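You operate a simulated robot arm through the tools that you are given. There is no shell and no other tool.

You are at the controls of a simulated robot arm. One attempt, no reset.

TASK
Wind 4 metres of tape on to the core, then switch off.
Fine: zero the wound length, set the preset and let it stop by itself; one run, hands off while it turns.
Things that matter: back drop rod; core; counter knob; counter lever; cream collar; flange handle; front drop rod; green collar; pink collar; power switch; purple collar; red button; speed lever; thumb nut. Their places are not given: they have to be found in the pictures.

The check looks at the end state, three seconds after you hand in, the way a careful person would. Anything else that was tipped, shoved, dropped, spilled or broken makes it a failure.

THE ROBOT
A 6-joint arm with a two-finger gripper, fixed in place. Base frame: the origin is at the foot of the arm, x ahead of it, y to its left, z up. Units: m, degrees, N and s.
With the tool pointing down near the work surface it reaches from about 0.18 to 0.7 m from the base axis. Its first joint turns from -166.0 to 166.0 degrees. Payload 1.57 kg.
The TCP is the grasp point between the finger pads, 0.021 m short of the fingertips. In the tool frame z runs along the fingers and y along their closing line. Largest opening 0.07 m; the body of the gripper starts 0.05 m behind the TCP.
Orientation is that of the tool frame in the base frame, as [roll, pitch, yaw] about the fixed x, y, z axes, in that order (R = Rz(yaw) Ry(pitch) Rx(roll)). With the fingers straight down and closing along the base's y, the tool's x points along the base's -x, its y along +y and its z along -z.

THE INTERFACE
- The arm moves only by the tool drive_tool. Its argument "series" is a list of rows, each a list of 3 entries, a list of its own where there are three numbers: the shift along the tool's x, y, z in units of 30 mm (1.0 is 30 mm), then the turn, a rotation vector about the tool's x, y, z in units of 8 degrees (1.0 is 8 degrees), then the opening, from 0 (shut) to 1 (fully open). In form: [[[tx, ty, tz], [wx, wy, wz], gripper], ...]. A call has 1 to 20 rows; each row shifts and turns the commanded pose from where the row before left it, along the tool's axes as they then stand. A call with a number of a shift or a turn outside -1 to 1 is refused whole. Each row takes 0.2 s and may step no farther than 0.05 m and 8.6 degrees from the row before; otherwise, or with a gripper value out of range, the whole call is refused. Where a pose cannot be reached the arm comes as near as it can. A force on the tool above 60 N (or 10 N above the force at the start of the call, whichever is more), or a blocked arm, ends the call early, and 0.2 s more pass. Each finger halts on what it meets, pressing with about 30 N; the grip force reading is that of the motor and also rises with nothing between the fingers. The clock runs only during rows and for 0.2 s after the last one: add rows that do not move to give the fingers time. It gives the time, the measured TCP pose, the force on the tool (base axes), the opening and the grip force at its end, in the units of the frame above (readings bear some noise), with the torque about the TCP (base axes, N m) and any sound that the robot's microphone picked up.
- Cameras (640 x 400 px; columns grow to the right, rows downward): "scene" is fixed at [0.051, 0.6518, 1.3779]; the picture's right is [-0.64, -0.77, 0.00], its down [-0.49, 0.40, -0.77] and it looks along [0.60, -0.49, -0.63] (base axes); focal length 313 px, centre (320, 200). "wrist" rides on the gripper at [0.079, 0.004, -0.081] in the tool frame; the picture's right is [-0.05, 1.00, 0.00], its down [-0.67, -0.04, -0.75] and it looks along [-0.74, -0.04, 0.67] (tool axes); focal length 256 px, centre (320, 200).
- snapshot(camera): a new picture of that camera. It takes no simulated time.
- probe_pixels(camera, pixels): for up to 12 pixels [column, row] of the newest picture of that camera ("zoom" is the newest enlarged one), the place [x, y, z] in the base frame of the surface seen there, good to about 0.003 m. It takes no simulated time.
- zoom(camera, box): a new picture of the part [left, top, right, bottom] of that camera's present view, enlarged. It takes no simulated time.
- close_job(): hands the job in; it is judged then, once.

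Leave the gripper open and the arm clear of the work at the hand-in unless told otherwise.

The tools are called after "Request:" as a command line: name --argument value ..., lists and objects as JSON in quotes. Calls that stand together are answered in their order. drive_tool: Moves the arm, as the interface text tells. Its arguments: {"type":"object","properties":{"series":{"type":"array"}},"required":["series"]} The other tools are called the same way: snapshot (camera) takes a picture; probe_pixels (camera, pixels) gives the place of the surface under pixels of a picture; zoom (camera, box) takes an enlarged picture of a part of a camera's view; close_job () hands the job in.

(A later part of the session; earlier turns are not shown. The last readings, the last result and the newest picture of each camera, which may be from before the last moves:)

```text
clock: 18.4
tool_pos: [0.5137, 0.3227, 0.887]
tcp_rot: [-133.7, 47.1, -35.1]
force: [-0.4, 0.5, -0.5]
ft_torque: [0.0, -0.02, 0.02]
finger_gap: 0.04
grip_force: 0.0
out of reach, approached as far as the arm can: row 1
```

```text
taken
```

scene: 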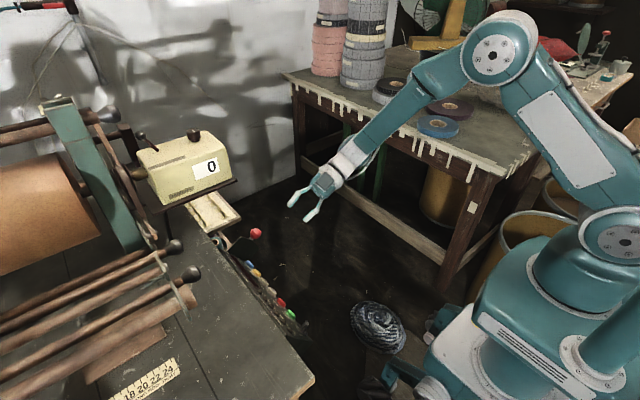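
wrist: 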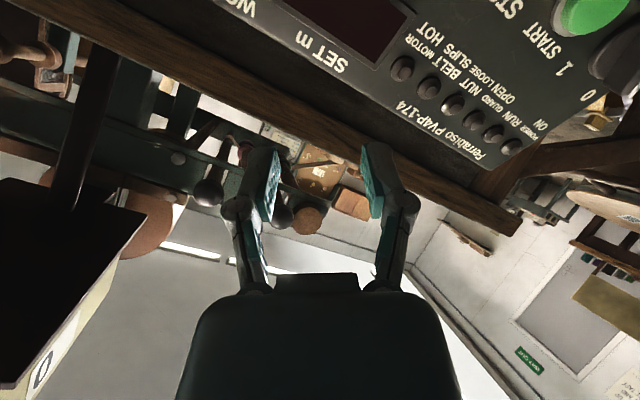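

Retreated cleanly. Now spinning the tool +160° about its own axis.

Request:
drive_tool --series '[[[0, 0, 0], [0, 0, 1], 0.57], [[0, 0, 0], [0, 0, 1], 0.57], [[0, 0, 0], [0, 0, 1], 0.57], [[0, 0, 0], [0, 0, 1], 0.57], [[0, 0, 0], [0, 0, 1], 0.57], [[0, 0, 0], [0, 0, 1], 0.57], [[0, 0, 0], [0, 0, 1], 0.57], [[0, 0, 0], [0, 0, 1], 0.57], [[0, 0, 0], [0, 0, 1], 0.57], [[0, 0, 0], [0, 0, 1], 0.57], [[0, 0, 0], [0, 0, 1], 0.57], [[0, 0, 0], [0, 0, 1], 0.57], [[0, 0, 0], [0, 0, 1], 0.57], [[0, 0, 0], [0, 0, 1], 0.57], [[0, 0, 0], [0, 0, 1], 0.57], [[0, 0, 0], [0, 0, 1], 0.57], [[0, 0, 0], [0, 0, 1], 0.57], [[0, 0, 0], [0, 0, 1], 0.57], [[0, 0, 0], [0, 0, 1], 0.57], [[0, 0, 0], [0, 0, 1], 0.57]]'

Request:
snapshot --camera "scene"

Request:
snapshot --camera "wrist"

```text
clock: 22.6
tool_pos: [0.5141, 0.3225, 0.8869]
tcp_rot: [123.5, -31.4, 161.0]
force: [-0.2, -0.3, -1.5]
ft_torque: [0.0, 0.01, 0.0]
finger_gap: 0.0397
grip_force: 0.1
```

```text
taken
```

scene: 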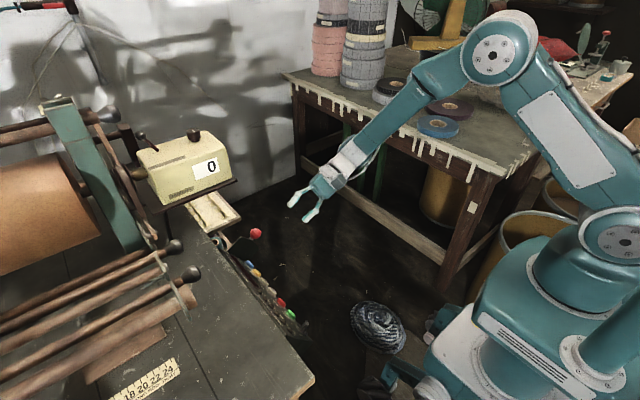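

```text
taken
```

wrist: 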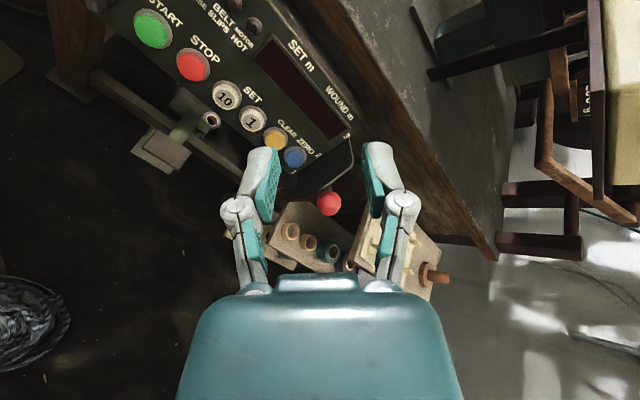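

Now the camera sits above. I see START, STOP, 10, 1, yellow, blue and the speed lever ball at (330,203). Enlarging the lever quadrant to read its position.

Request:
zoom --camera "wrist" --box '[260, 110, 370, 220]'

Request:
zoom --camera "wrist" --box '[430, 0, 640, 270]'

Request:
drive_tool --series '[[[0, 0, 0], [0, 0, 1], 0.57], [[0, 0, 0], [0, 0, 1], 0.57], [[0, 0, 0], [0, 0, 0.5], 0.57], [[0, 0, 0], [0, 0, 0], 0.57]]'

```text
3.64 times, centred on (315, 165) of wrist
```

zoom: 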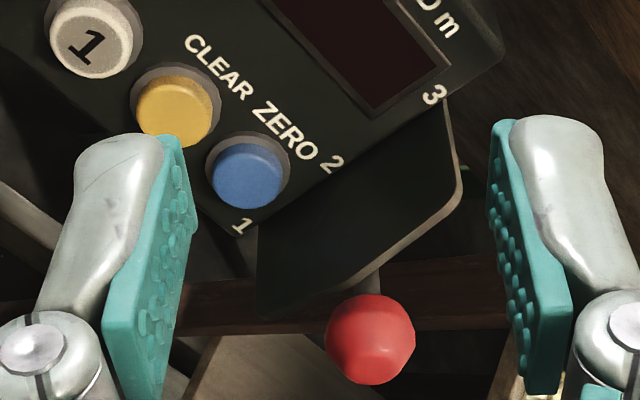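

```text
1.48 times, centred on (535, 135) of wrist
```

zoom: 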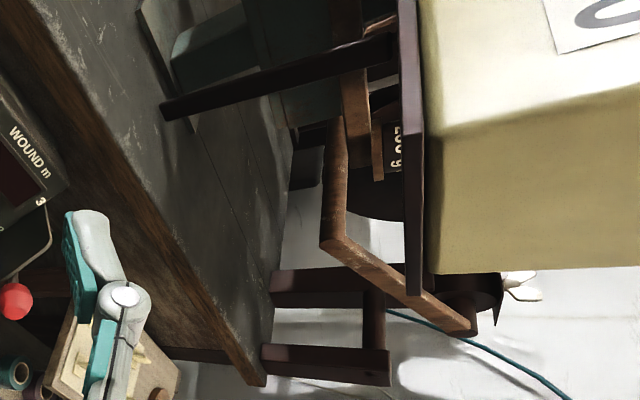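

```text
clock: 23.6
tool_pos: [0.5128, 0.3224, 0.8863]
tcp_rot: [133.7, -47.1, 145.1]
force: [0.0, -0.8, 0.1]
ft_torque: [0.01, -0.03, -0.02]
finger_gap: 0.0399
grip_force: 0.1
```

The lever rod stands straight out at the level of "2". Now moving to the pre-approach about 8 cm in front of the switch knob.

Request:
drive_tool --series '[[[-0.064, -0.916, 0.493], [0, 0, 0], 0.57], [[-0.064, -0.916, 0.493], [0, 0, 0], 0.57], [[-0.064, -0.916, 0.493], [0, 0, 0], 0.57], [[-0.064, -0.916, 0.493], [0, 0, 0], 0.57], [[0, 0, 0], [0, 0, 0], 0.57]]'

```text
clock: 24.8
tool_pos: [0.4255, 0.3436, 0.7973]
tcp_rot: [133.6, -47.1, 145.1]
force: [-0.6, 0.6, -0.5]
ft_torque: [-0.01, 0.04, 0.02]
finger_gap: 0.0397
grip_force: 0.1
```

Reachable so far. Finishing the remaining rows to the pre-approach.

Request:
drive_tool --series '[[[-0.064, -0.916, 0.493], [0, 0, 0], 0.57], [[-0.064, -0.916, 0.493], [0, 0, 0], 0.57], [[-0.064, -0.916, 0.493], [0, 0, 0], 0.57], [[0, 0, 0], [0, 0, 0], 0.57]]'

Request:
snapshot --camera "wrist"

Request:
snapshot --camera "scene"

```text
clock: 25.8
tool_pos: [0.362, 0.3586, 0.734]
tcp_rot: [133.6, -47.2, 145.1]
force: [0.4, 1.0, 0.4]
ft_torque: [0.02, 0.0, 0.03]
finger_gap: 0.04
grip_force: 0.1
```

```text
taken
```

wrist: 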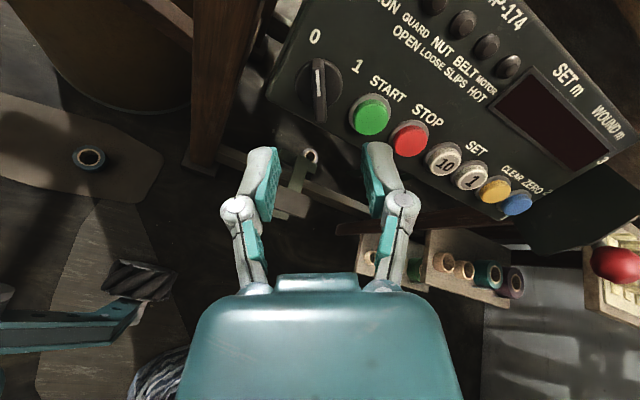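

```text
taken
```

scene: 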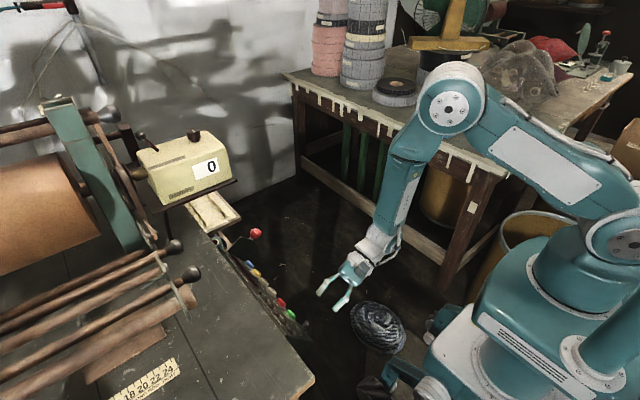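

The pointer bar is right between the fingers at (320,90) and vertical in the picture—well aligned. Enlarging and probing it to confirm depth.

Request:
zoom --camera "wrist" --box '[280, 30, 420, 150]'

Request:
probe_pixels --camera "wrist" --pixels '[[318, 68], [319, 80], [320, 95], [321, 112], [308, 80], [335, 80], [310, 100], [332, 100], [345, 120], [370, 115], [409, 138], [300, 60]]'

```text
3.33 times, centred on (350, 90) of wrist
```

zoom: 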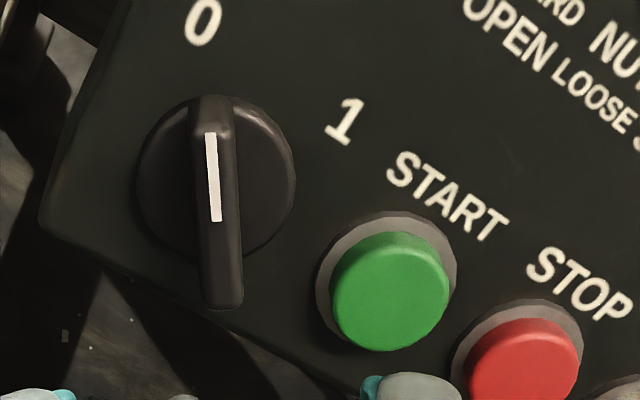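

```text
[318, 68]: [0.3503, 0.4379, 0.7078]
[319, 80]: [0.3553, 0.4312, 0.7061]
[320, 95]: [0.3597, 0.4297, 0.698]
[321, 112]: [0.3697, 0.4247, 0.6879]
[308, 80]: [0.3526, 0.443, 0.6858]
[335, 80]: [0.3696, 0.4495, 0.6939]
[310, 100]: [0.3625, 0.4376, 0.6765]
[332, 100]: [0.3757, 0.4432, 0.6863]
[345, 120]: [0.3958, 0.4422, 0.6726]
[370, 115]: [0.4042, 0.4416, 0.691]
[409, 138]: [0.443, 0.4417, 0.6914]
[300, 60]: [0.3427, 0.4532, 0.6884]
```

The bar centre is about (0.3615,0.429,0.6975), straight ahead along the tool axis. I rotate −4° for exact alignment and advance 54 mm, then look.

Request:
drive_tool --series '[[[0, 0, 0], [0, 0, -0.5], 0.57], [[0, 0, 0.6], [0, 0, 0], 0.57], [[0, 0, 0.6], [0, 0, 0], 0.57], [[0, 0, 0.6], [0, 0, 0], 0.57], [[0, 0, 0], [0, 0, 0], 0.57]]'

Request:
snapshot --camera "wrist"

Request:
zoom --camera "wrist" --box '[230, 80, 410, 220]'

```text
clock: 27.0
tool_pos: [0.3614, 0.407, 0.7078]
tcp_rot: [131.0, -44.2, 148.9]
force: [1.1, -0.4, -0.9]
ft_torque: [0.0, -0.01, -0.01]
finger_gap: 0.0397
grip_force: 0.1
```

```text
taken
```

wrist: 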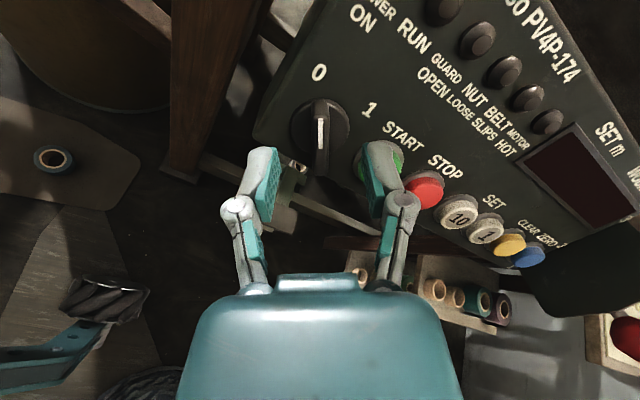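

```text
2.86 times, centred on (320, 150) of wrist
```

zoom: 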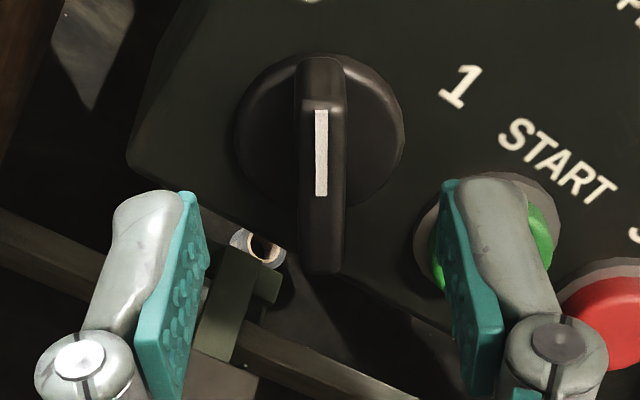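

Bar centred between the fingers; the right finger clears the green button by ~12 mm. Advance 18 mm and close on the bar.

Request:
drive_tool --series '[[[0, 0, 0.3], [0, 0, 0], 0.57], [[0, 0, 0.3], [0, 0, 0], 0.57], [[0, 0, 0], [0, 0, 0], 0.57], [[0, 0, 0], [0, 0, 0], 0.2], [[0, 0, 0], [0, 0, 0], 0], [[0, 0, 0], [0, 0, 0], 0]]'

Request:
zoom --camera "wrist" --box '[230, 80, 410, 220]'

```text
clock: 28.4
tool_pos: [0.3608, 0.4226, 0.701]
tcp_rot: [131.0, -44.2, 149.0]
force: [2.6, 0.4, 1.3]
ft_torque: [0.0, 0.43, -0.18]
finger_gap: 0.0093
grip_force: 31.7
```

```text
2.86 times, centred on (320, 150) of wrist
```

zoom: 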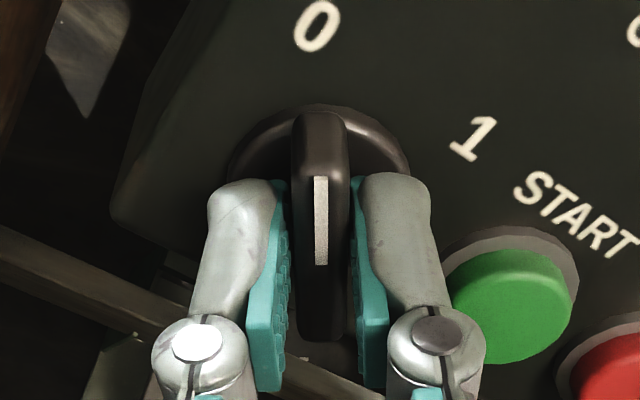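

Gripped the bar (gap 9.3 mm, small force). Turning +40° (clockwise from the front) first.

Request:
drive_tool --series '[[[0, 0, 0], [0, 0, 0.8], 0], [[0, 0, 0], [0, 0, 0.8], 0], [[0, 0, 0], [0, 0, 0.8], 0], [[0, 0, 0], [0, 0, 0.8], 0], [[0, 0, 0], [0, 0, 0.8], 0], [[0, 0, 0], [0, 0, 0.8], 0], [[0, 0, 0], [0, 0, 0], 0]]'

Request:
snapshot --camera "wrist"

```text
clock: 30.0
tool_pos: [0.3623, 0.4228, 0.7011]
tcp_rot: [-179.1, -62.0, 88.9]
force: [12.5, -0.6, 2.8]
ft_torque: [-0.73, -0.14, -0.18]
finger_gap: 0.0089
grip_force: 31.9
```

```text
taken
```

wrist: 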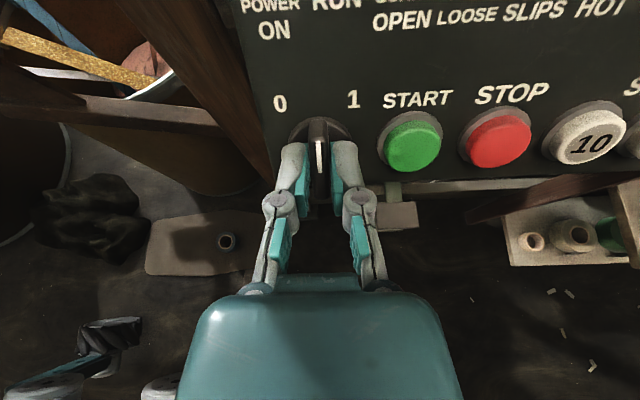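

The bar is now midway between 0 and 1. Continuing +38°.

Request:
drive_tool --series '[[[0, 0, 0], [0, 0, 0.8], 0], [[0, 0, 0], [0, 0, 0.8], 0], [[0, 0, 0], [0, 0, 0.8], 0], [[0, 0, 0], [0, 0, 0.8], 0], [[0, 0, 0], [0, 0, 0.8], 0], [[0, 0, 0], [0, 0, 0.8], 0], [[0, 0, 0], [0, 0, 0], 0]]'

Request:
snapshot --camera "wrist"

Request:
snapshot --camera "scene"

```text
clock: 31.6
tool_pos: [0.3624, 0.4223, 0.7]
tcp_rot: [-130.3, -43.5, 30.0]
force: [35.1, -0.9, -5.6]
ft_torque: [-0.7, -0.57, 0.0]
finger_gap: 0.0096
grip_force: 32.0
```

```text
taken
```

wrist: 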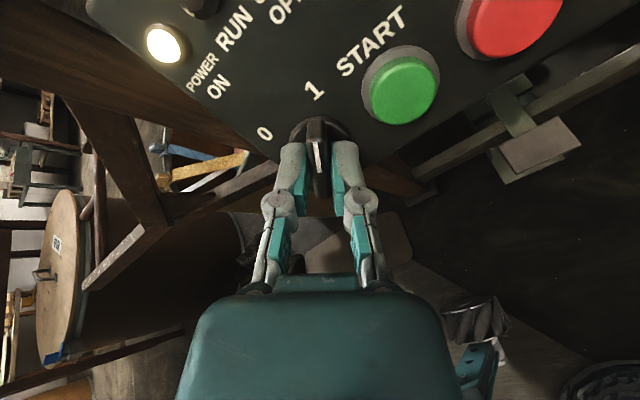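

```text
taken
```

scene: 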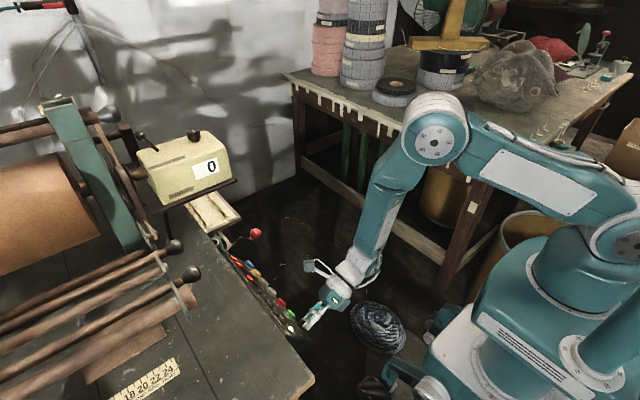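

The POWER ON lamp is lit. Now open a little and retreat straight back.

Request:
drive_tool --series '[[[0, 0, 0], [0, 0, 0], 0.35], [[0, 0, 0], [0, 0, 0], 0.35], [[0, 0, -0.5], [0, 0, 0], 0.35], [[0, 0, -0.8], [0, 0, 0], 0.35], [[0, 0, -0.8], [0, 0, 0], 0.35], [[0, 0, -0.8], [0, 0, 0], 0.35], [[0, 0, 0], [0, 0, 0], 0.35]]'

Request:
snapshot --camera "wrist"

Request:
zoom --camera "scene" --box '[210, 215, 320, 345]'

```text
clock: 33.2
tool_pos: [0.3619, 0.3452, 0.7398]
tcp_rot: [-130.3, -43.4, 30.3]
force: [0.2, -0.9, 0.1]
ft_torque: [0.0, 0.01, 0.0]
finger_gap: 0.0246
grip_force: 0.0
```

```text
taken
```

wrist: 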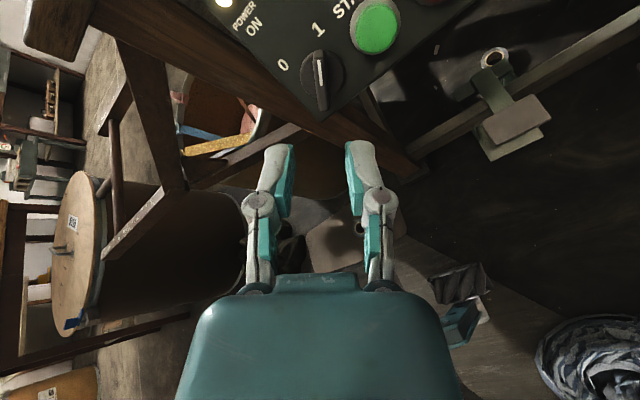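

```text
3.08 times, centred on (265, 280) of scene
```

zoom: 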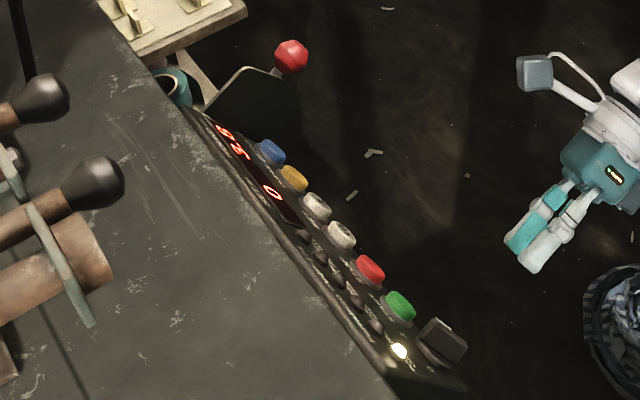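

Display now shows WOUND "55"-like digits and SET "0"; only POWER is lit. I turn the tool back to level (−38.8°) and then shift to +x to view the panel display.

Request:
drive_tool --series '[[[0, 0, -0.5], [0, 0, -0.97], 0.35], [[0, 0, 0], [0, 0, -0.97], 0.35], [[0, 0, 0], [0, 0, -0.97], 0.35], [[0, 0, 0], [0, 0, -0.97], 0.35], [[0, 0, 0], [0, 0, -0.97], 0], [[0, 0.8, 0], [0, 0, 0], 0], [[0, 0.8, 0], [0, 0, 0], 0], [[0, 0.8, 0], [0, 0, 0], 0], [[0, 0.8, 0], [0, 0, 0], 0], [[0, 0, 0], [0, 0, 0], 0]]'

Request:
snapshot --camera "wrist"

```text
clock: 35.4
tool_pos: [0.4572, 0.3322, 0.7466]
tcp_rot: [-179.9, -61.9, 90.0]
force: [0.7, 0.0, -0.2]
ft_torque: [-0.02, 0.03, 0.03]
finger_gap: 0.0002
grip_force: 28.1
```

```text
taken
```

wrist: 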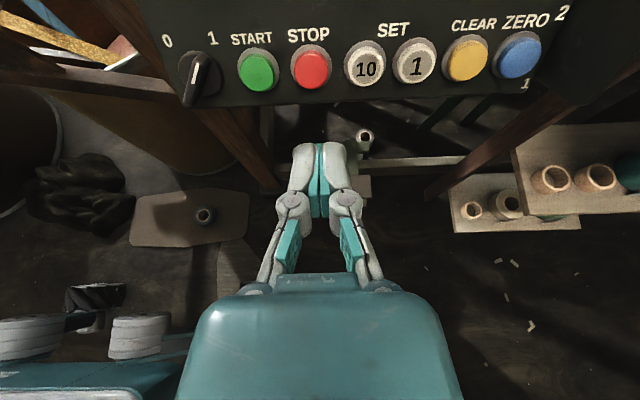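

All buttons are in view and upright. I shift up 6 cm along the panel to read the display.

Request:
drive_tool --series '[[[1, 0.4, -0.5], [0, 0, 0], 0], [[1, 0.4, -0.5], [0, 0, 0], 0], [[0.5, 0, 0], [0, 0, 0], 0], [[0, 0, 0], [0, 0, 0], 0]]'

Request:
snapshot --camera "wrist"

Request:
zoom --camera "wrist" --box '[130, 0, 590, 200]'

```text
clock: 36.4
tool_pos: [0.4823, 0.3424, 0.8285]
tcp_rot: [-180.0, -62.0, 89.9]
force: [-0.6, 0.3, -0.1]
ft_torque: [0.0, -0.02, 0.02]
finger_gap: 0.0
grip_force: 28.6
```

```text
taken
```

wrist: 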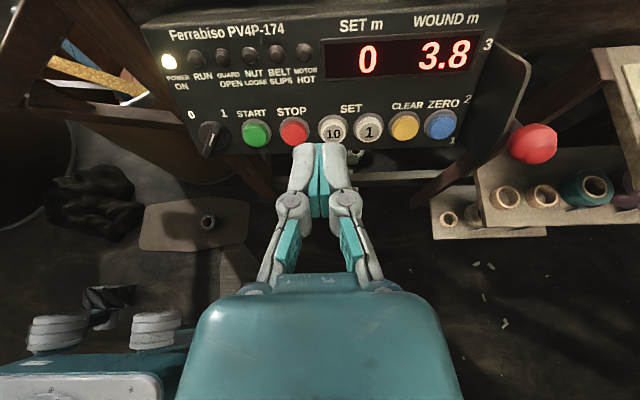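

```text
1.39 times, centred on (360, 100) of wrist
```

zoom: 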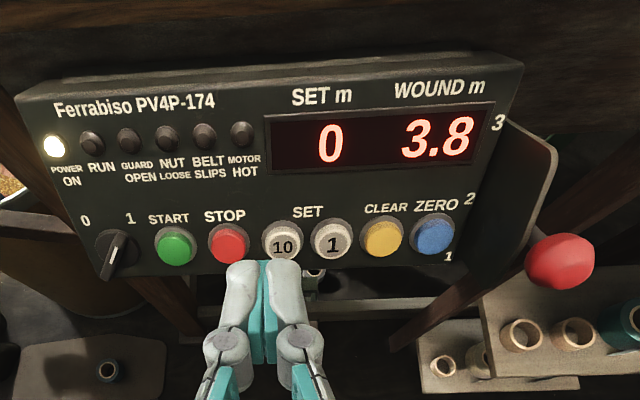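

Display: SET 0, WOUND 3.8; all warning lamps dark, POWER lit. I'll probe button tops precisely from this view: ZERO (440,124), CLEAR (405,125), "1" (369,128), "10" (333,129), red (294,130), green (256,132), lever ball (532,143).

Request:
probe_pixels --camera "wrist" --pixels '[[440, 124], [405, 125], [369, 128], [333, 131], [294, 130], [256, 132], [440, 120], [440, 130], [369, 122], [369, 134], [256, 126], [256, 138]]'

Request:
zoom --camera "wrist" --box '[320, 90, 560, 180]'

```text
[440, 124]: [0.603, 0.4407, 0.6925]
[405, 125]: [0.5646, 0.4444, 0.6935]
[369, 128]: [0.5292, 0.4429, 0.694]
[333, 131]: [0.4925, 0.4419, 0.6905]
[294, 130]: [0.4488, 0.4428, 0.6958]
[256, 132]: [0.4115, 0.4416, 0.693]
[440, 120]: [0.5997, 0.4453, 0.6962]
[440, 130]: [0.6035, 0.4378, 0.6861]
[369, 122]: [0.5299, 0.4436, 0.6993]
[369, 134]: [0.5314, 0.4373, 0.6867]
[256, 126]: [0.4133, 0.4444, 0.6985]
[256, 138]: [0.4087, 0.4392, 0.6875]
```

```text
2.67 times, centred on (440, 135) of wrist
```

zoom: 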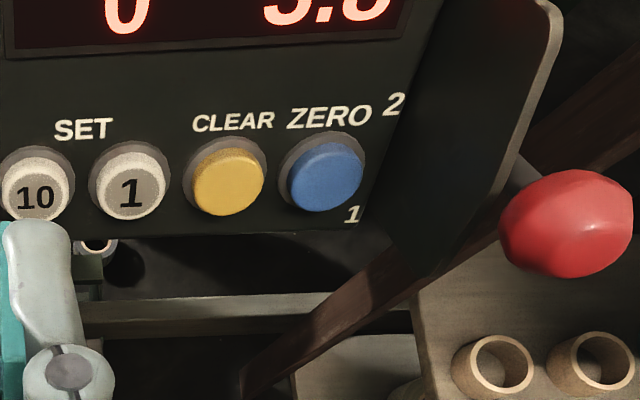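

Buttons are at x≈0.600 (ZERO), 0.565, 0.529 ("1"), 0.490, 0.450 (STOP), 0.411 (START), tops at y≈0.4415, z≈0.6925. With fingers closed I move to 15 mm in front of the "1" button.

Request:
drive_tool --series '[[[-0.614, 0.389, 0.96], [0, 0, 0], 0], [[-0.614, 0.389, 0.96], [0, 0, 0], 0], [[-0.614, 0.389, 0.96], [0, 0, 0], 0], [[-0.614, 0.389, 0.96], [0, 0, 0], 0], [[0, 0, 0], [0, 0, 0], 0]]'

Request:
snapshot --camera "wrist"

Request:
zoom --camera "wrist" --box '[200, 0, 460, 220]'

Request:
zoom --camera "scene" --box '[210, 215, 350, 345]'

```text
clock: 37.6
tool_pos: [0.5291, 0.4081, 0.7091]
tcp_rot: [-179.9, -62.0, 90.0]
force: [-0.5, -0.7, -1.2]
ft_torque: [0.0, 0.01, -0.02]
finger_gap: 0.0
grip_force: 28.9
```

```text
taken
```

wrist: 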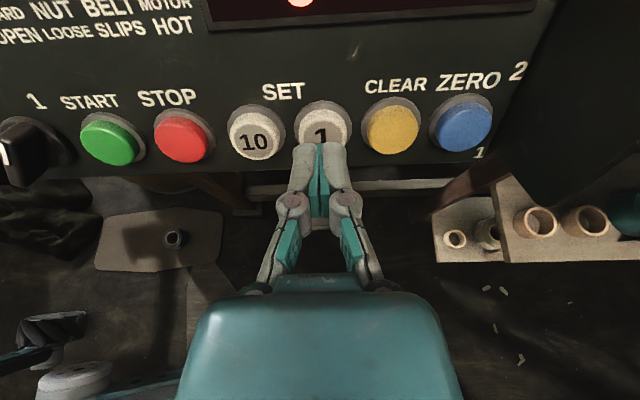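

```text
1.82 times, centred on (330, 110) of wrist
```

zoom: 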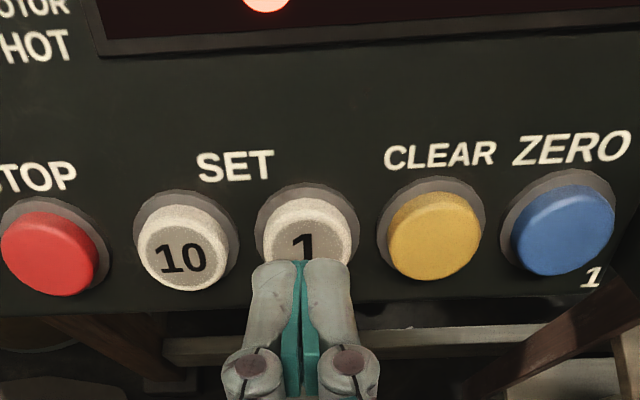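

```text
3.08 times, centred on (280, 280) of scene
```

zoom: 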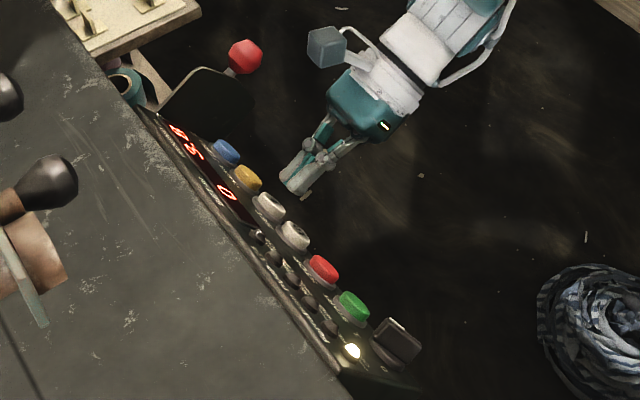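

Fingertips are aligned with "1". First press: creep in to ~5 mm beyond contact and read the force.

Request:
drive_tool --series '[[[0, 0, 0.3], [0, 0, 0], 0], [[0, 0, 0.15], [0, 0, 0], 0], [[0, 0, 0.07], [0, 0, 0], 0], [[0, 0, 0.07], [0, 0, 0], 0], [[0, 0, 0.05], [0, 0, 0], 0]]'

Request:
zoom --camera "scene" --box '[230, 240, 290, 310]'

Request:
snapshot --camera "wrist"

```text
clock: 38.8
tool_pos: [0.5276, 0.4254, 0.7005]
tcp_rot: [-179.9, -62.0, 90.0]
force: [0.4, -1.4, 0.3]
ft_torque: [-0.03, 0.01, -0.01]
finger_gap: 0.0061
grip_force: 28.9
```

```text
5.71 times, centred on (260, 275) of scene
```

zoom: 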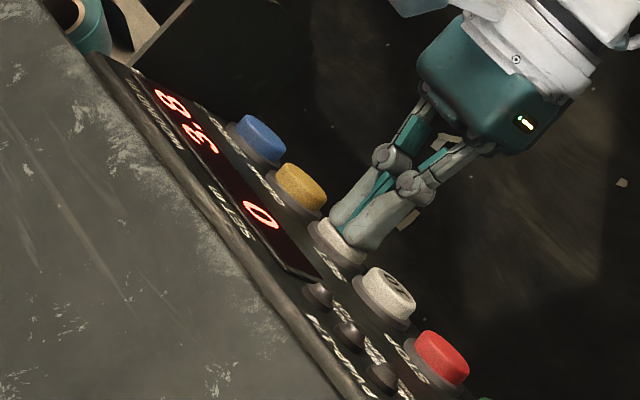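

```text
taken
```

wrist: 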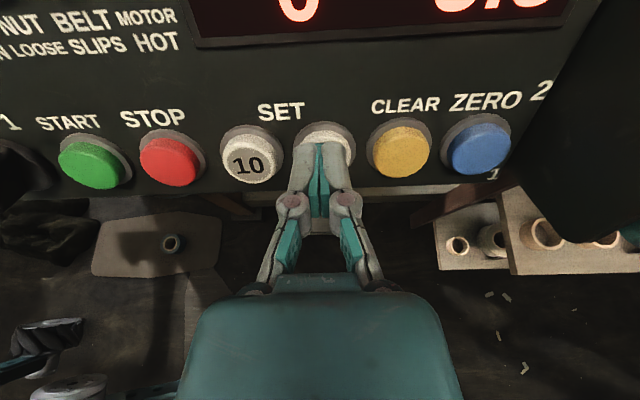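

Display still 0, force ~1 N; touching but not yet actuated. Pressing 2 mm steps further.

Request:
drive_tool --series '[[[0, 0, 0.07], [0, 0, 0], 0], [[0, 0, 0.07], [0, 0, 0], 0]]'

Request:
snapshot --camera "wrist"

Request:
zoom --camera "scene" --box '[230, 240, 290, 310]'

```text
clock: 39.4
tool_pos: [0.529, 0.4291, 0.6995]
tcp_rot: [-179.8, -62.0, 89.9]
force: [-2.3, -5.0, 5.2]
ft_torque: [-0.05, 0.02, 0.04]
finger_gap: 0.006
grip_force: 28.5
heard: click
```

```text
taken
```

wrist: 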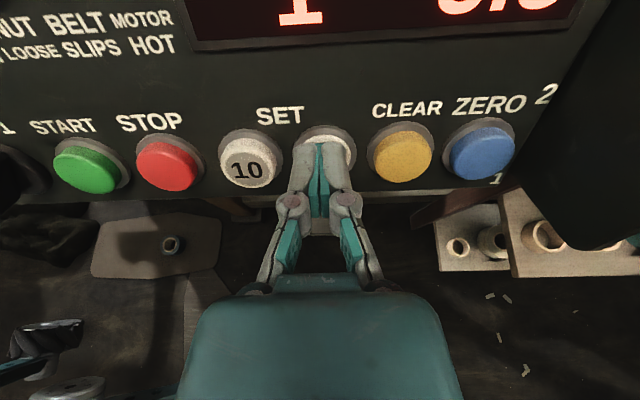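

```text
5.71 times, centred on (260, 275) of scene
```

zoom: 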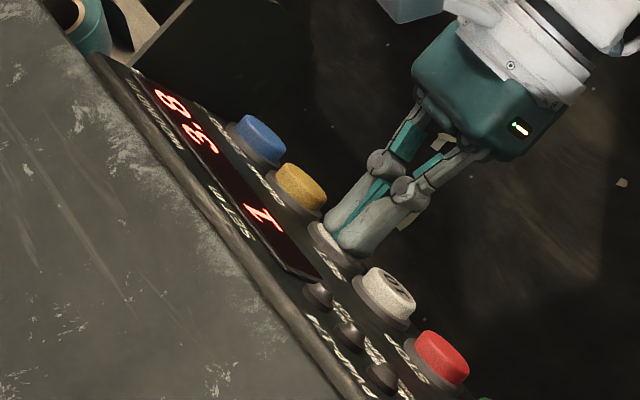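

Click heard, SET reads 1. Release by pulling back 10 mm, then press again the same amount.

Request:
drive_tool --series '[[[0, 0, -0.2], [0, 0, 0], 0], [[0, 0, -0.2], [0, 0, 0], 0], [[0, 0, 0], [0, 0, 0], 0]]'

Request:
drive_tool --series '[[[0, 0, 0.2], [0, 0, 0], 0], [[0, 0, 0.1], [0, 0, 0], 0], [[0, 0, 0.1], [0, 0, 0], 0]]'

Request:
snapshot --camera "wrist"

```text
clock: 40.2
tool_pos: [0.5277, 0.4189, 0.7035]
tcp_rot: [-179.8, -62.0, 89.9]
force: [0.3, 0.6, 0.6]
ft_torque: [0.01, 0.0, 0.03]
finger_gap: 0.0001
grip_force: 28.4
```

```text
clock: 41.0
tool_pos: [0.5281, 0.4297, 0.6979]
tcp_rot: [-179.8, -62.0, 90.0]
force: [-0.1, -4.1, 0.8]
ft_torque: [-0.08, -0.01, -0.02]
finger_gap: 0.0061
grip_force: 27.9
heard: click
```

```text
taken
```

wrist: 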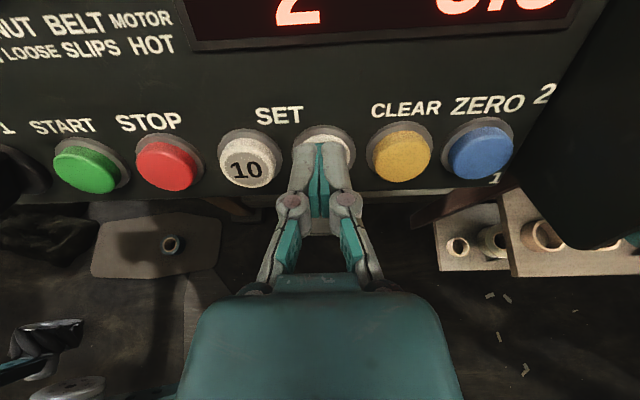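

One click, SET reads 2. Third press the same way.

Request:
drive_tool --series '[[[0, 0, -0.2], [0, 0, 0], 0], [[0, 0, -0.2], [0, 0, 0], 0], [[0, 0, 0], [0, 0, 0], 0]]'

Request:
drive_tool --series '[[[0, 0, 0.2], [0, 0, 0], 0], [[0, 0, 0.1], [0, 0, 0], 0], [[0, 0, 0.1], [0, 0, 0], 0]]'

Request:
snapshot --camera "wrist"

Request:
zoom --camera "scene" --box '[230, 240, 290, 310]'

```text
clock: 41.8
tool_pos: [0.528, 0.4181, 0.7031]
tcp_rot: [-179.9, -62.0, 90.0]
force: [0.1, -0.1, -0.6]
ft_torque: [-0.01, 0.05, -0.01]
finger_gap: 0.0002
grip_force: 28.4
```

```text
clock: 42.6
tool_pos: [0.5287, 0.4278, 0.6983]
tcp_rot: [-179.9, -62.0, 89.9]
force: [-0.1, -4.4, 0.8]
ft_torque: [-0.08, 0.0, 0.0]
finger_gap: 0.0062
grip_force: 28.0
heard: click
```

```text
taken
```

wrist: 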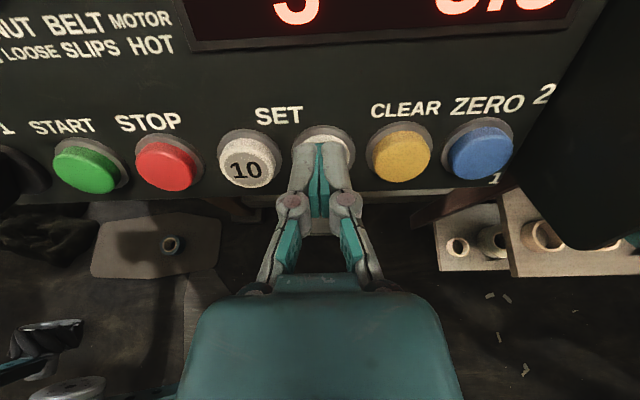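

```text
5.71 times, centred on (260, 275) of scene
```

zoom: 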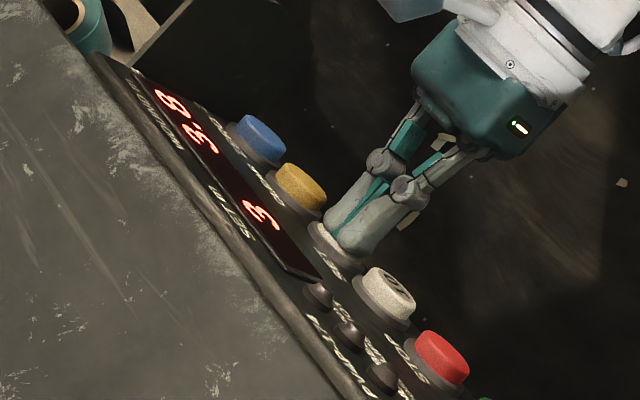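

SET reads 3. Fourth press.

Request:
drive_tool --series '[[[0, 0, -0.2], [0, 0, 0], 0], [[0, 0, -0.2], [0, 0, 0], 0], [[0, 0, 0], [0, 0, 0], 0]]'

Request:
drive_tool --series '[[[0, 0, 0.2], [0, 0, 0], 0], [[0, 0, 0.1], [0, 0, 0], 0], [[0, 0, 0.1], [0, 0, 0], 0]]'

Request:
zoom --camera "scene" --box '[230, 240, 290, 310]'

```text
clock: 43.4
tool_pos: [0.5286, 0.4184, 0.7037]
tcp_rot: [-179.9, -61.9, 90.0]
force: [-0.1, 0.2, -0.4]
ft_torque: [0.02, 0.03, 0.0]
finger_gap: 0.0
grip_force: 28.0
```

```text
clock: 44.2
tool_pos: [0.5281, 0.4291, 0.699]
tcp_rot: [-179.9, -62.0, 89.7]
force: [0.7, -5.5, 1.3]
ft_torque: [-0.08, 0.0, 0.01]
finger_gap: 0.006
grip_force: 28.4
heard: click
```

```text
5.71 times, centred on (260, 275) of scene
```

zoom: 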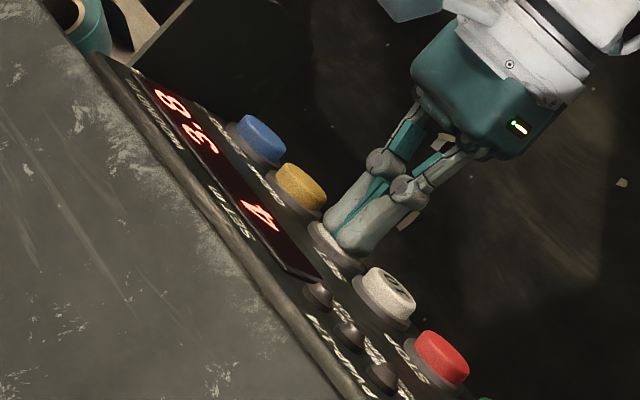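

SET reads 4. Now ZERO at x≈0.600 is close to the lever plate, so I retreat 6 cm, turn the tool −90° (narrow side toward the lever, camera to the −x side).

Request:
drive_tool --series '[[[0, 0, -0.6], [0, 0, 0], 0], [[0, 0, -0.7], [0, 0, 0], 0], [[0, 0, -0.9], [0, 0, 0], 0], [[0, 0, 0], [0, 0, -0.9375], 0], [[0, 0, 0], [0, 0, -0.9375], 0], [[0, 0, 0], [0, 0, -0.9375], 0], [[0, 0, 0], [0, 0, -0.9375], 0], [[0, 0, 0], [0, 0, -0.9375], 0], [[0, 0, 0], [0, 0, -0.9375], 0], [[0, 0, 0], [0, 0, -0.9375], 0], [[0, 0, 0], [0, 0, -0.9375], 0], [[0, 0, 0], [0, 0, -0.9375], 0], [[0, 0, 0], [0, 0, -0.9375], 0], [[0, 0, 0], [0, 0, -0.9375], 0], [[0, 0, 0], [0, 0, -0.9375], 0], [[0, 0, 0], [0, 0, 0], 0]]'

Request:
snapshot --camera "wrist"

Request:
snapshot --camera "scene"

```text
clock: 47.6
tool_pos: [0.5287, 0.3711, 0.7286]
tcp_rot: [118.0, -0.1, 179.9]
force: [0.5, 0.4, 0.1]
ft_torque: [-0.03, -0.01, 0.0]
finger_gap: 0.0
grip_force: 28.8
```

```text
taken
```

wrist: 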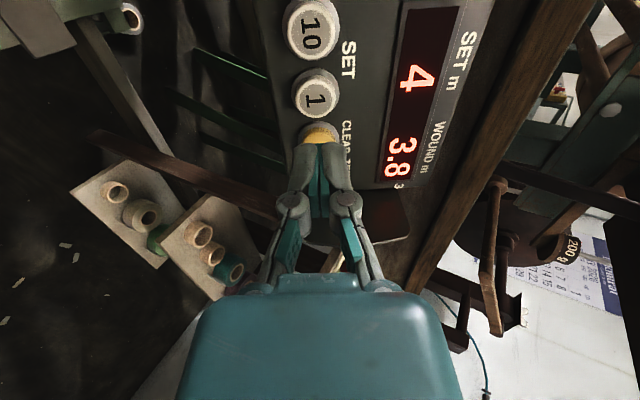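

```text
taken
```

scene: 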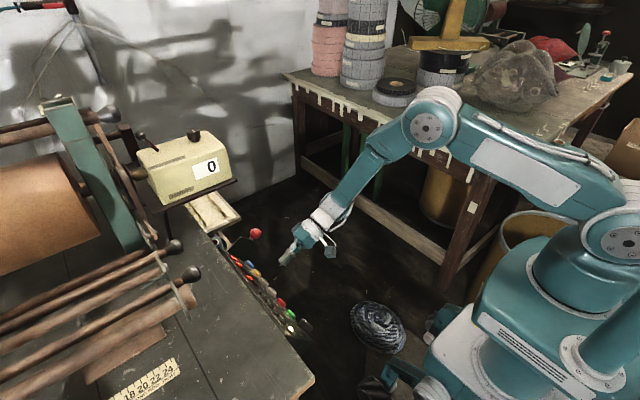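

SET 4, WOUND 3.8 visible. Shift +x 68 mm to be in front of the blue ZERO button, staying 6 cm back.

Request:
drive_tool --series '[[[-0.76, 0, 0], [0, 0, 0], 0], [[-0.76, 0, 0], [0, 0, 0], 0], [[-0.76, 0, 0], [0, 0, 0], 0], [[0, 0, 0], [0, 0, 0], 0]]'

Request:
snapshot --camera "wrist"

Request:
zoom --camera "scene" --box '[210, 200, 350, 310]'

```text
clock: 48.6
tool_pos: [0.5967, 0.3703, 0.7297]
tcp_rot: [117.9, 0.1, -180.0]
force: [-0.6, 0.3, 0.6]
ft_torque: [-0.02, -0.01, -0.02]
finger_gap: 0.0
grip_force: 28.2
```

```text
taken
```

wrist: 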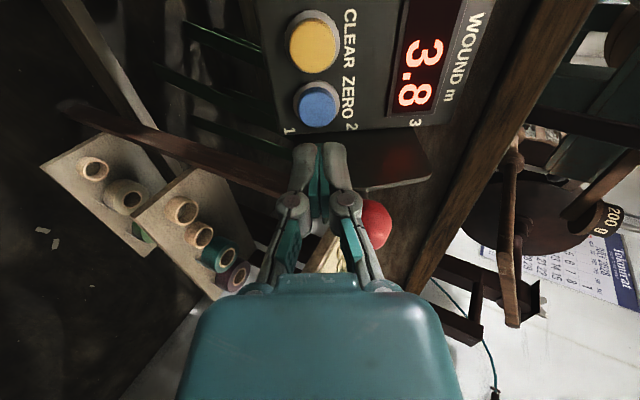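

```text
3.64 times, centred on (280, 255) of scene
```

zoom: 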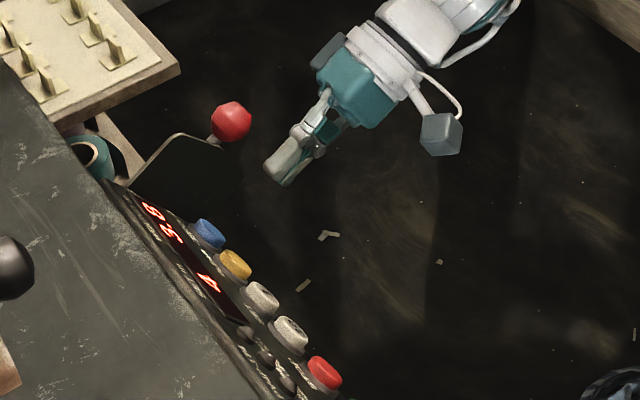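

The blue button sits at (318,103), nearly straight ahead. There's a dark box on the far side of the gripper near zoom (328,48) — checking whether it clears the red ball, by probing.

Request:
zoom --camera "scene" --box '[240, 195, 340, 270]'

Request:
probe_pixels --camera "zoom" --pixels '[[225, 95], [250, 120], [235, 85], [262, 150], [300, 180], [100, 225], [85, 245], [120, 215], [105, 250], [330, 200], [215, 105], [270, 70]]'

```text
5.33 times, centred on (290, 232) of scene
```

zoom: 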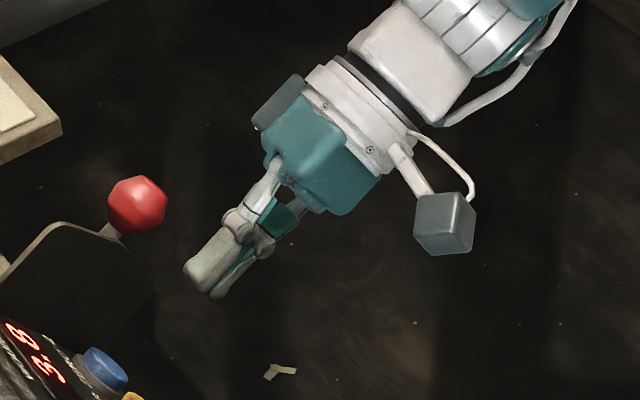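

```text
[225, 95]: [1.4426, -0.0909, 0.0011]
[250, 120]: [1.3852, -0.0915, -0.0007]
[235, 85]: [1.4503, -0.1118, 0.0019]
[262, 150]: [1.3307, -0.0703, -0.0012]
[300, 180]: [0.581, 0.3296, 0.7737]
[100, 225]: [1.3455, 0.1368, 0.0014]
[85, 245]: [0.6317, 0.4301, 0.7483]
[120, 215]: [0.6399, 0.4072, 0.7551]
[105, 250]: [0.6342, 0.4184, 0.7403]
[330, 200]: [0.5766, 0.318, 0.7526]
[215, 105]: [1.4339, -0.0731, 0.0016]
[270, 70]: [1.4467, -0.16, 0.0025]
```

Request:
probe_pixels --camera "zoom" --pixels '[[280, 100], [290, 90], [265, 118], [275, 110], [300, 130], [270, 155], [135, 205], [345, 130], [370, 150], [320, 90], [150, 195], [125, 190]]'

```text
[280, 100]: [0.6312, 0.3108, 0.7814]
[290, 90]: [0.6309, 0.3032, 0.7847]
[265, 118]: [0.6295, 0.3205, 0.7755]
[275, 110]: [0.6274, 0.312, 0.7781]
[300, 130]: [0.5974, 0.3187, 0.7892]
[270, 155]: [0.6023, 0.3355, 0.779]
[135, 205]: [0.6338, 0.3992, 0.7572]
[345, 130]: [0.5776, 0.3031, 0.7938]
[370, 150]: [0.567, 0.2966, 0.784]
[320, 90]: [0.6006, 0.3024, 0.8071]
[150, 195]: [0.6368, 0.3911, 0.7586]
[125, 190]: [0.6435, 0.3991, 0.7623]
```

The box on the gripper's back would come too close to the ball if I pressed straight. I'll tilt the tool 25° so the gripper body leans to −x, away from the lever, and press along the panel normal.

Request:
drive_tool --series '[[[0, 0, 0], [0, -0.78, 0], 0], [[0, 0, 0], [0, -0.78, 0], 0], [[0, 0, 0], [0, -0.78, 0], 0], [[0, 0, 0], [0, -0.78, 0], 0], [[0, 0, 0], [0, 0, 0], 0]]'

Request:
snapshot --camera "wrist"

Request:
zoom --camera "scene" --box '[210, 195, 350, 300]'

```text
clock: 49.8
tool_pos: [0.5973, 0.3715, 0.7291]
tcp_rot: [115.9, 11.3, 157.6]
force: [0.0, 0.3, -0.1]
ft_torque: [-0.01, -0.02, 0.0]
finger_gap: 0.0003
grip_force: 28.5
```

```text
taken
```

wrist: 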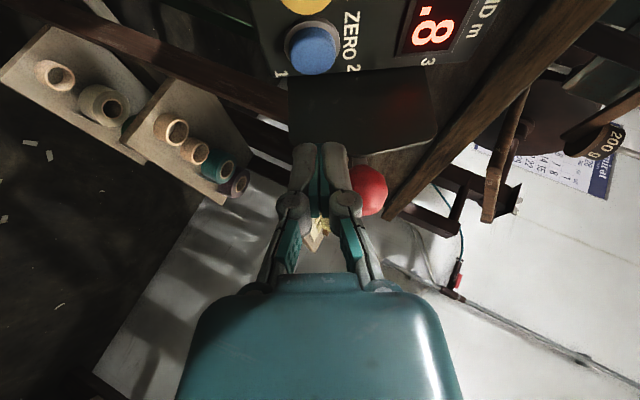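

```text
3.81 times, centred on (280, 248) of scene
```

zoom: 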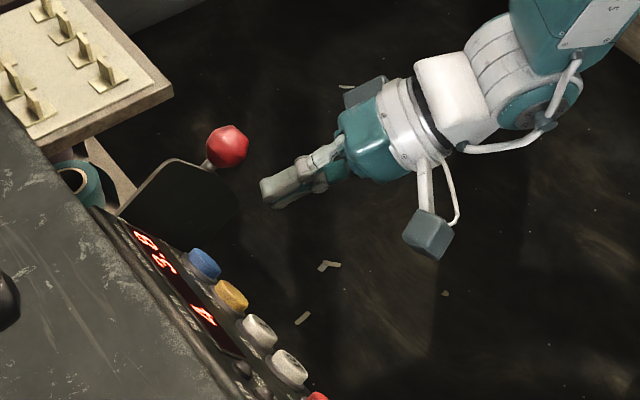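

Body now leans away. I advance 50 mm along the panel normal toward the blue button, then check.

Request:
drive_tool --series '[[[0.235, 0, 0.503], [0, 0, 0], 0], [[0.235, 0, 0.503], [0, 0, 0], 0], [[0.235, 0, 0.503], [0, 0, 0], 0], [[0, 0, 0], [0, 0, 0], 0]]'

Request:
snapshot --camera "wrist"

Request:
zoom --camera "scene" --box '[210, 195, 350, 300]'

```text
clock: 50.8
tool_pos: [0.596, 0.4162, 0.7058]
tcp_rot: [115.9, 11.3, 157.7]
force: [-0.2, -0.4, 0.5]
ft_torque: [0.04, 0.01, 0.0]
finger_gap: 0.0001
grip_force: 28.5
```

```text
taken
```

wrist: 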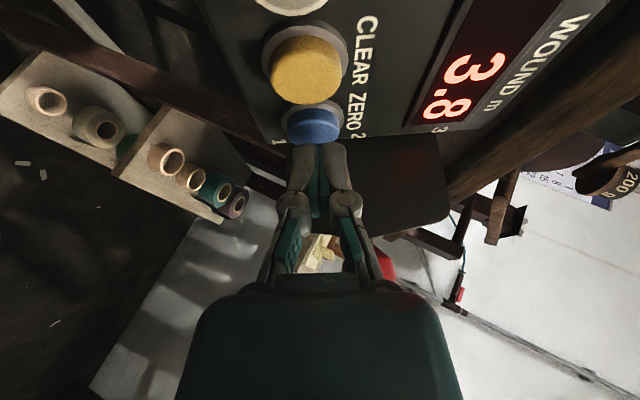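

```text
3.81 times, centred on (280, 248) of scene
```

zoom: 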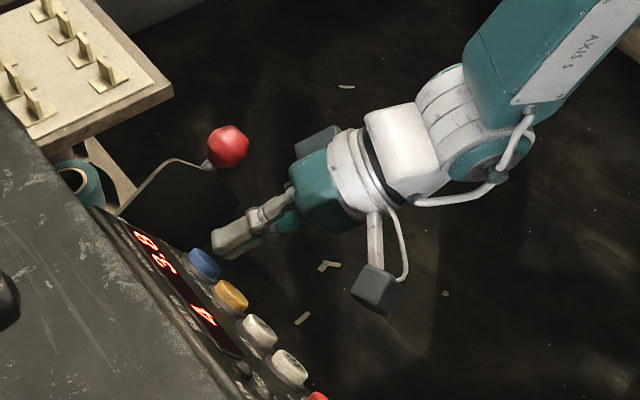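

Now at n≈42 mm; fingertips just above the blue button. Pressing along the normal in 2 mm rows.

Request:
drive_tool --series '[[[0.0282, 0, 0.0604], [0, 0, 0], 0], [[0.0282, 0, 0.0604], [0, 0, 0], 0], [[0.0282, 0, 0.0604], [0, 0, 0], 0], [[0.0282, 0, 0.0604], [0, 0, 0], 0], [[0.0282, 0, 0.0604], [0, 0, 0], 0]]'

Request:
snapshot --camera "wrist"

```text
clock: 52.0
tool_pos: [0.5967, 0.4239, 0.7009]
tcp_rot: [115.8, 11.4, 157.7]
force: [-0.3, -1.3, 1.2]
ft_torque: [-0.05, -0.04, 0.0]
finger_gap: 0.0003
grip_force: 28.5
```

```text
taken
```

wrist: 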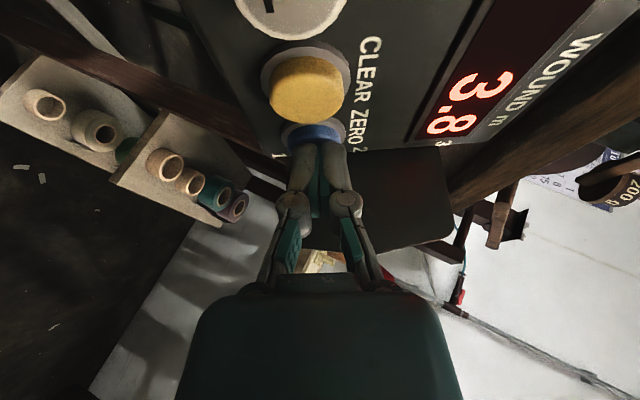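

Contact is starting (≈1.3 N), still 3.8. Pressing 4–6 mm more in small steps.

Request:
drive_tool --series '[[[0.0282, 0, 0.0604], [0, 0, 0], 0], [[0.0282, 0, 0.0604], [0, 0, 0], 0]]'

Request:
snapshot --camera "wrist"

```text
clock: 52.6
tool_pos: [0.5962, 0.4264, 0.6994]
tcp_rot: [115.7, 11.3, 157.6]
force: [0.0, -1.7, 1.1]
ft_torque: [-0.02, -0.01, 0.01]
finger_gap: 0.0059
grip_force: 28.5
heard: click
```

```text
taken
```

wrist: 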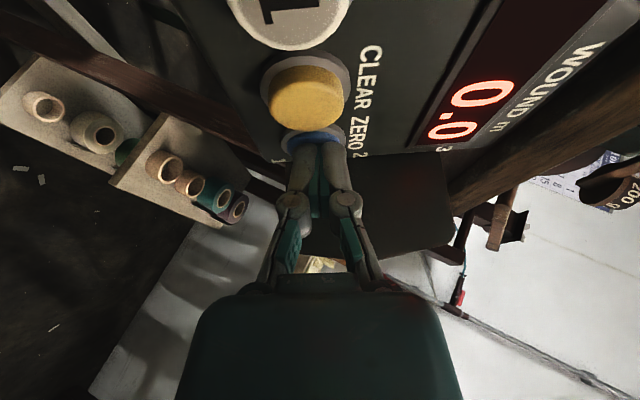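

WOUND now reads 0.0 after one click. Retreat 60 mm along the normal, then undo the tilt.

Request:
drive_tool --series '[[[-0.141, 0, -0.302], [0, 0, 0], 0], [[-0.282, 0, -0.604], [0, 0, 0], 0], [[-0.282, 0, -0.604], [0, 0, 0], 0], [[-0.282, 0, -0.604], [0, 0, 0], 0], [[0.3, 0, -0.1], [0, 0, 0], 0], [[0.7, 0, -0.2], [0, 0.78, 0], 0], [[0.8, 0, 0], [0, 0.78, 0], 0], [[0.8, 0, 0], [0, 0.78, 0], 0], [[0.8, 0, 0], [0, 0.78, 0], 0], [[0, 0, 0], [0, 0, 0], 0]]'

Request:
snapshot --camera "wrist"

Request:
zoom --camera "scene" --box '[200, 195, 360, 345]'

```text
clock: 54.8
tool_pos: [0.4954, 0.3825, 0.7218]
tcp_rot: [118.1, -0.1, -179.9]
force: [0.2, 0.7, 0.3]
ft_torque: [-0.01, 0.03, -0.01]
finger_gap: 0.0
grip_force: 28.7
```

```text
taken
```

wrist: 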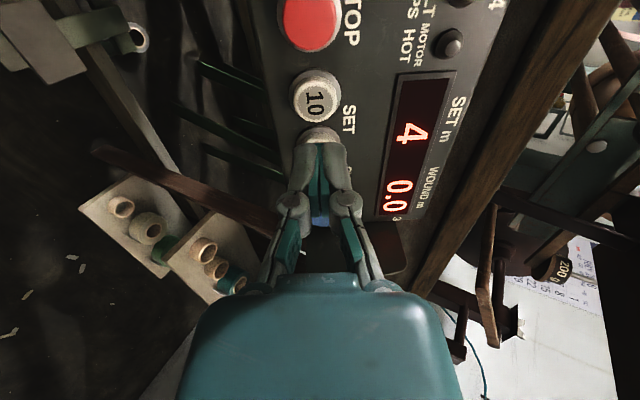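

```text
2.67 times, centred on (280, 270) of scene
```

zoom: 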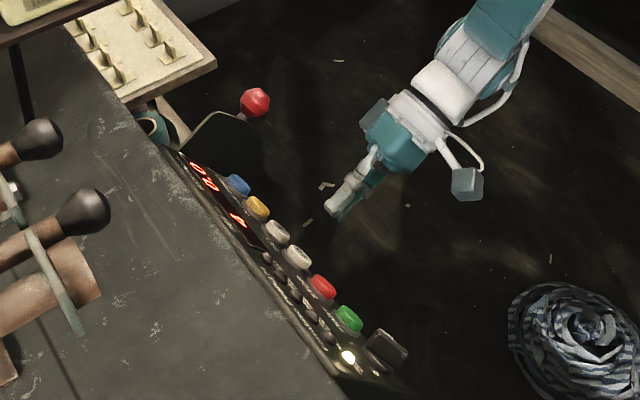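

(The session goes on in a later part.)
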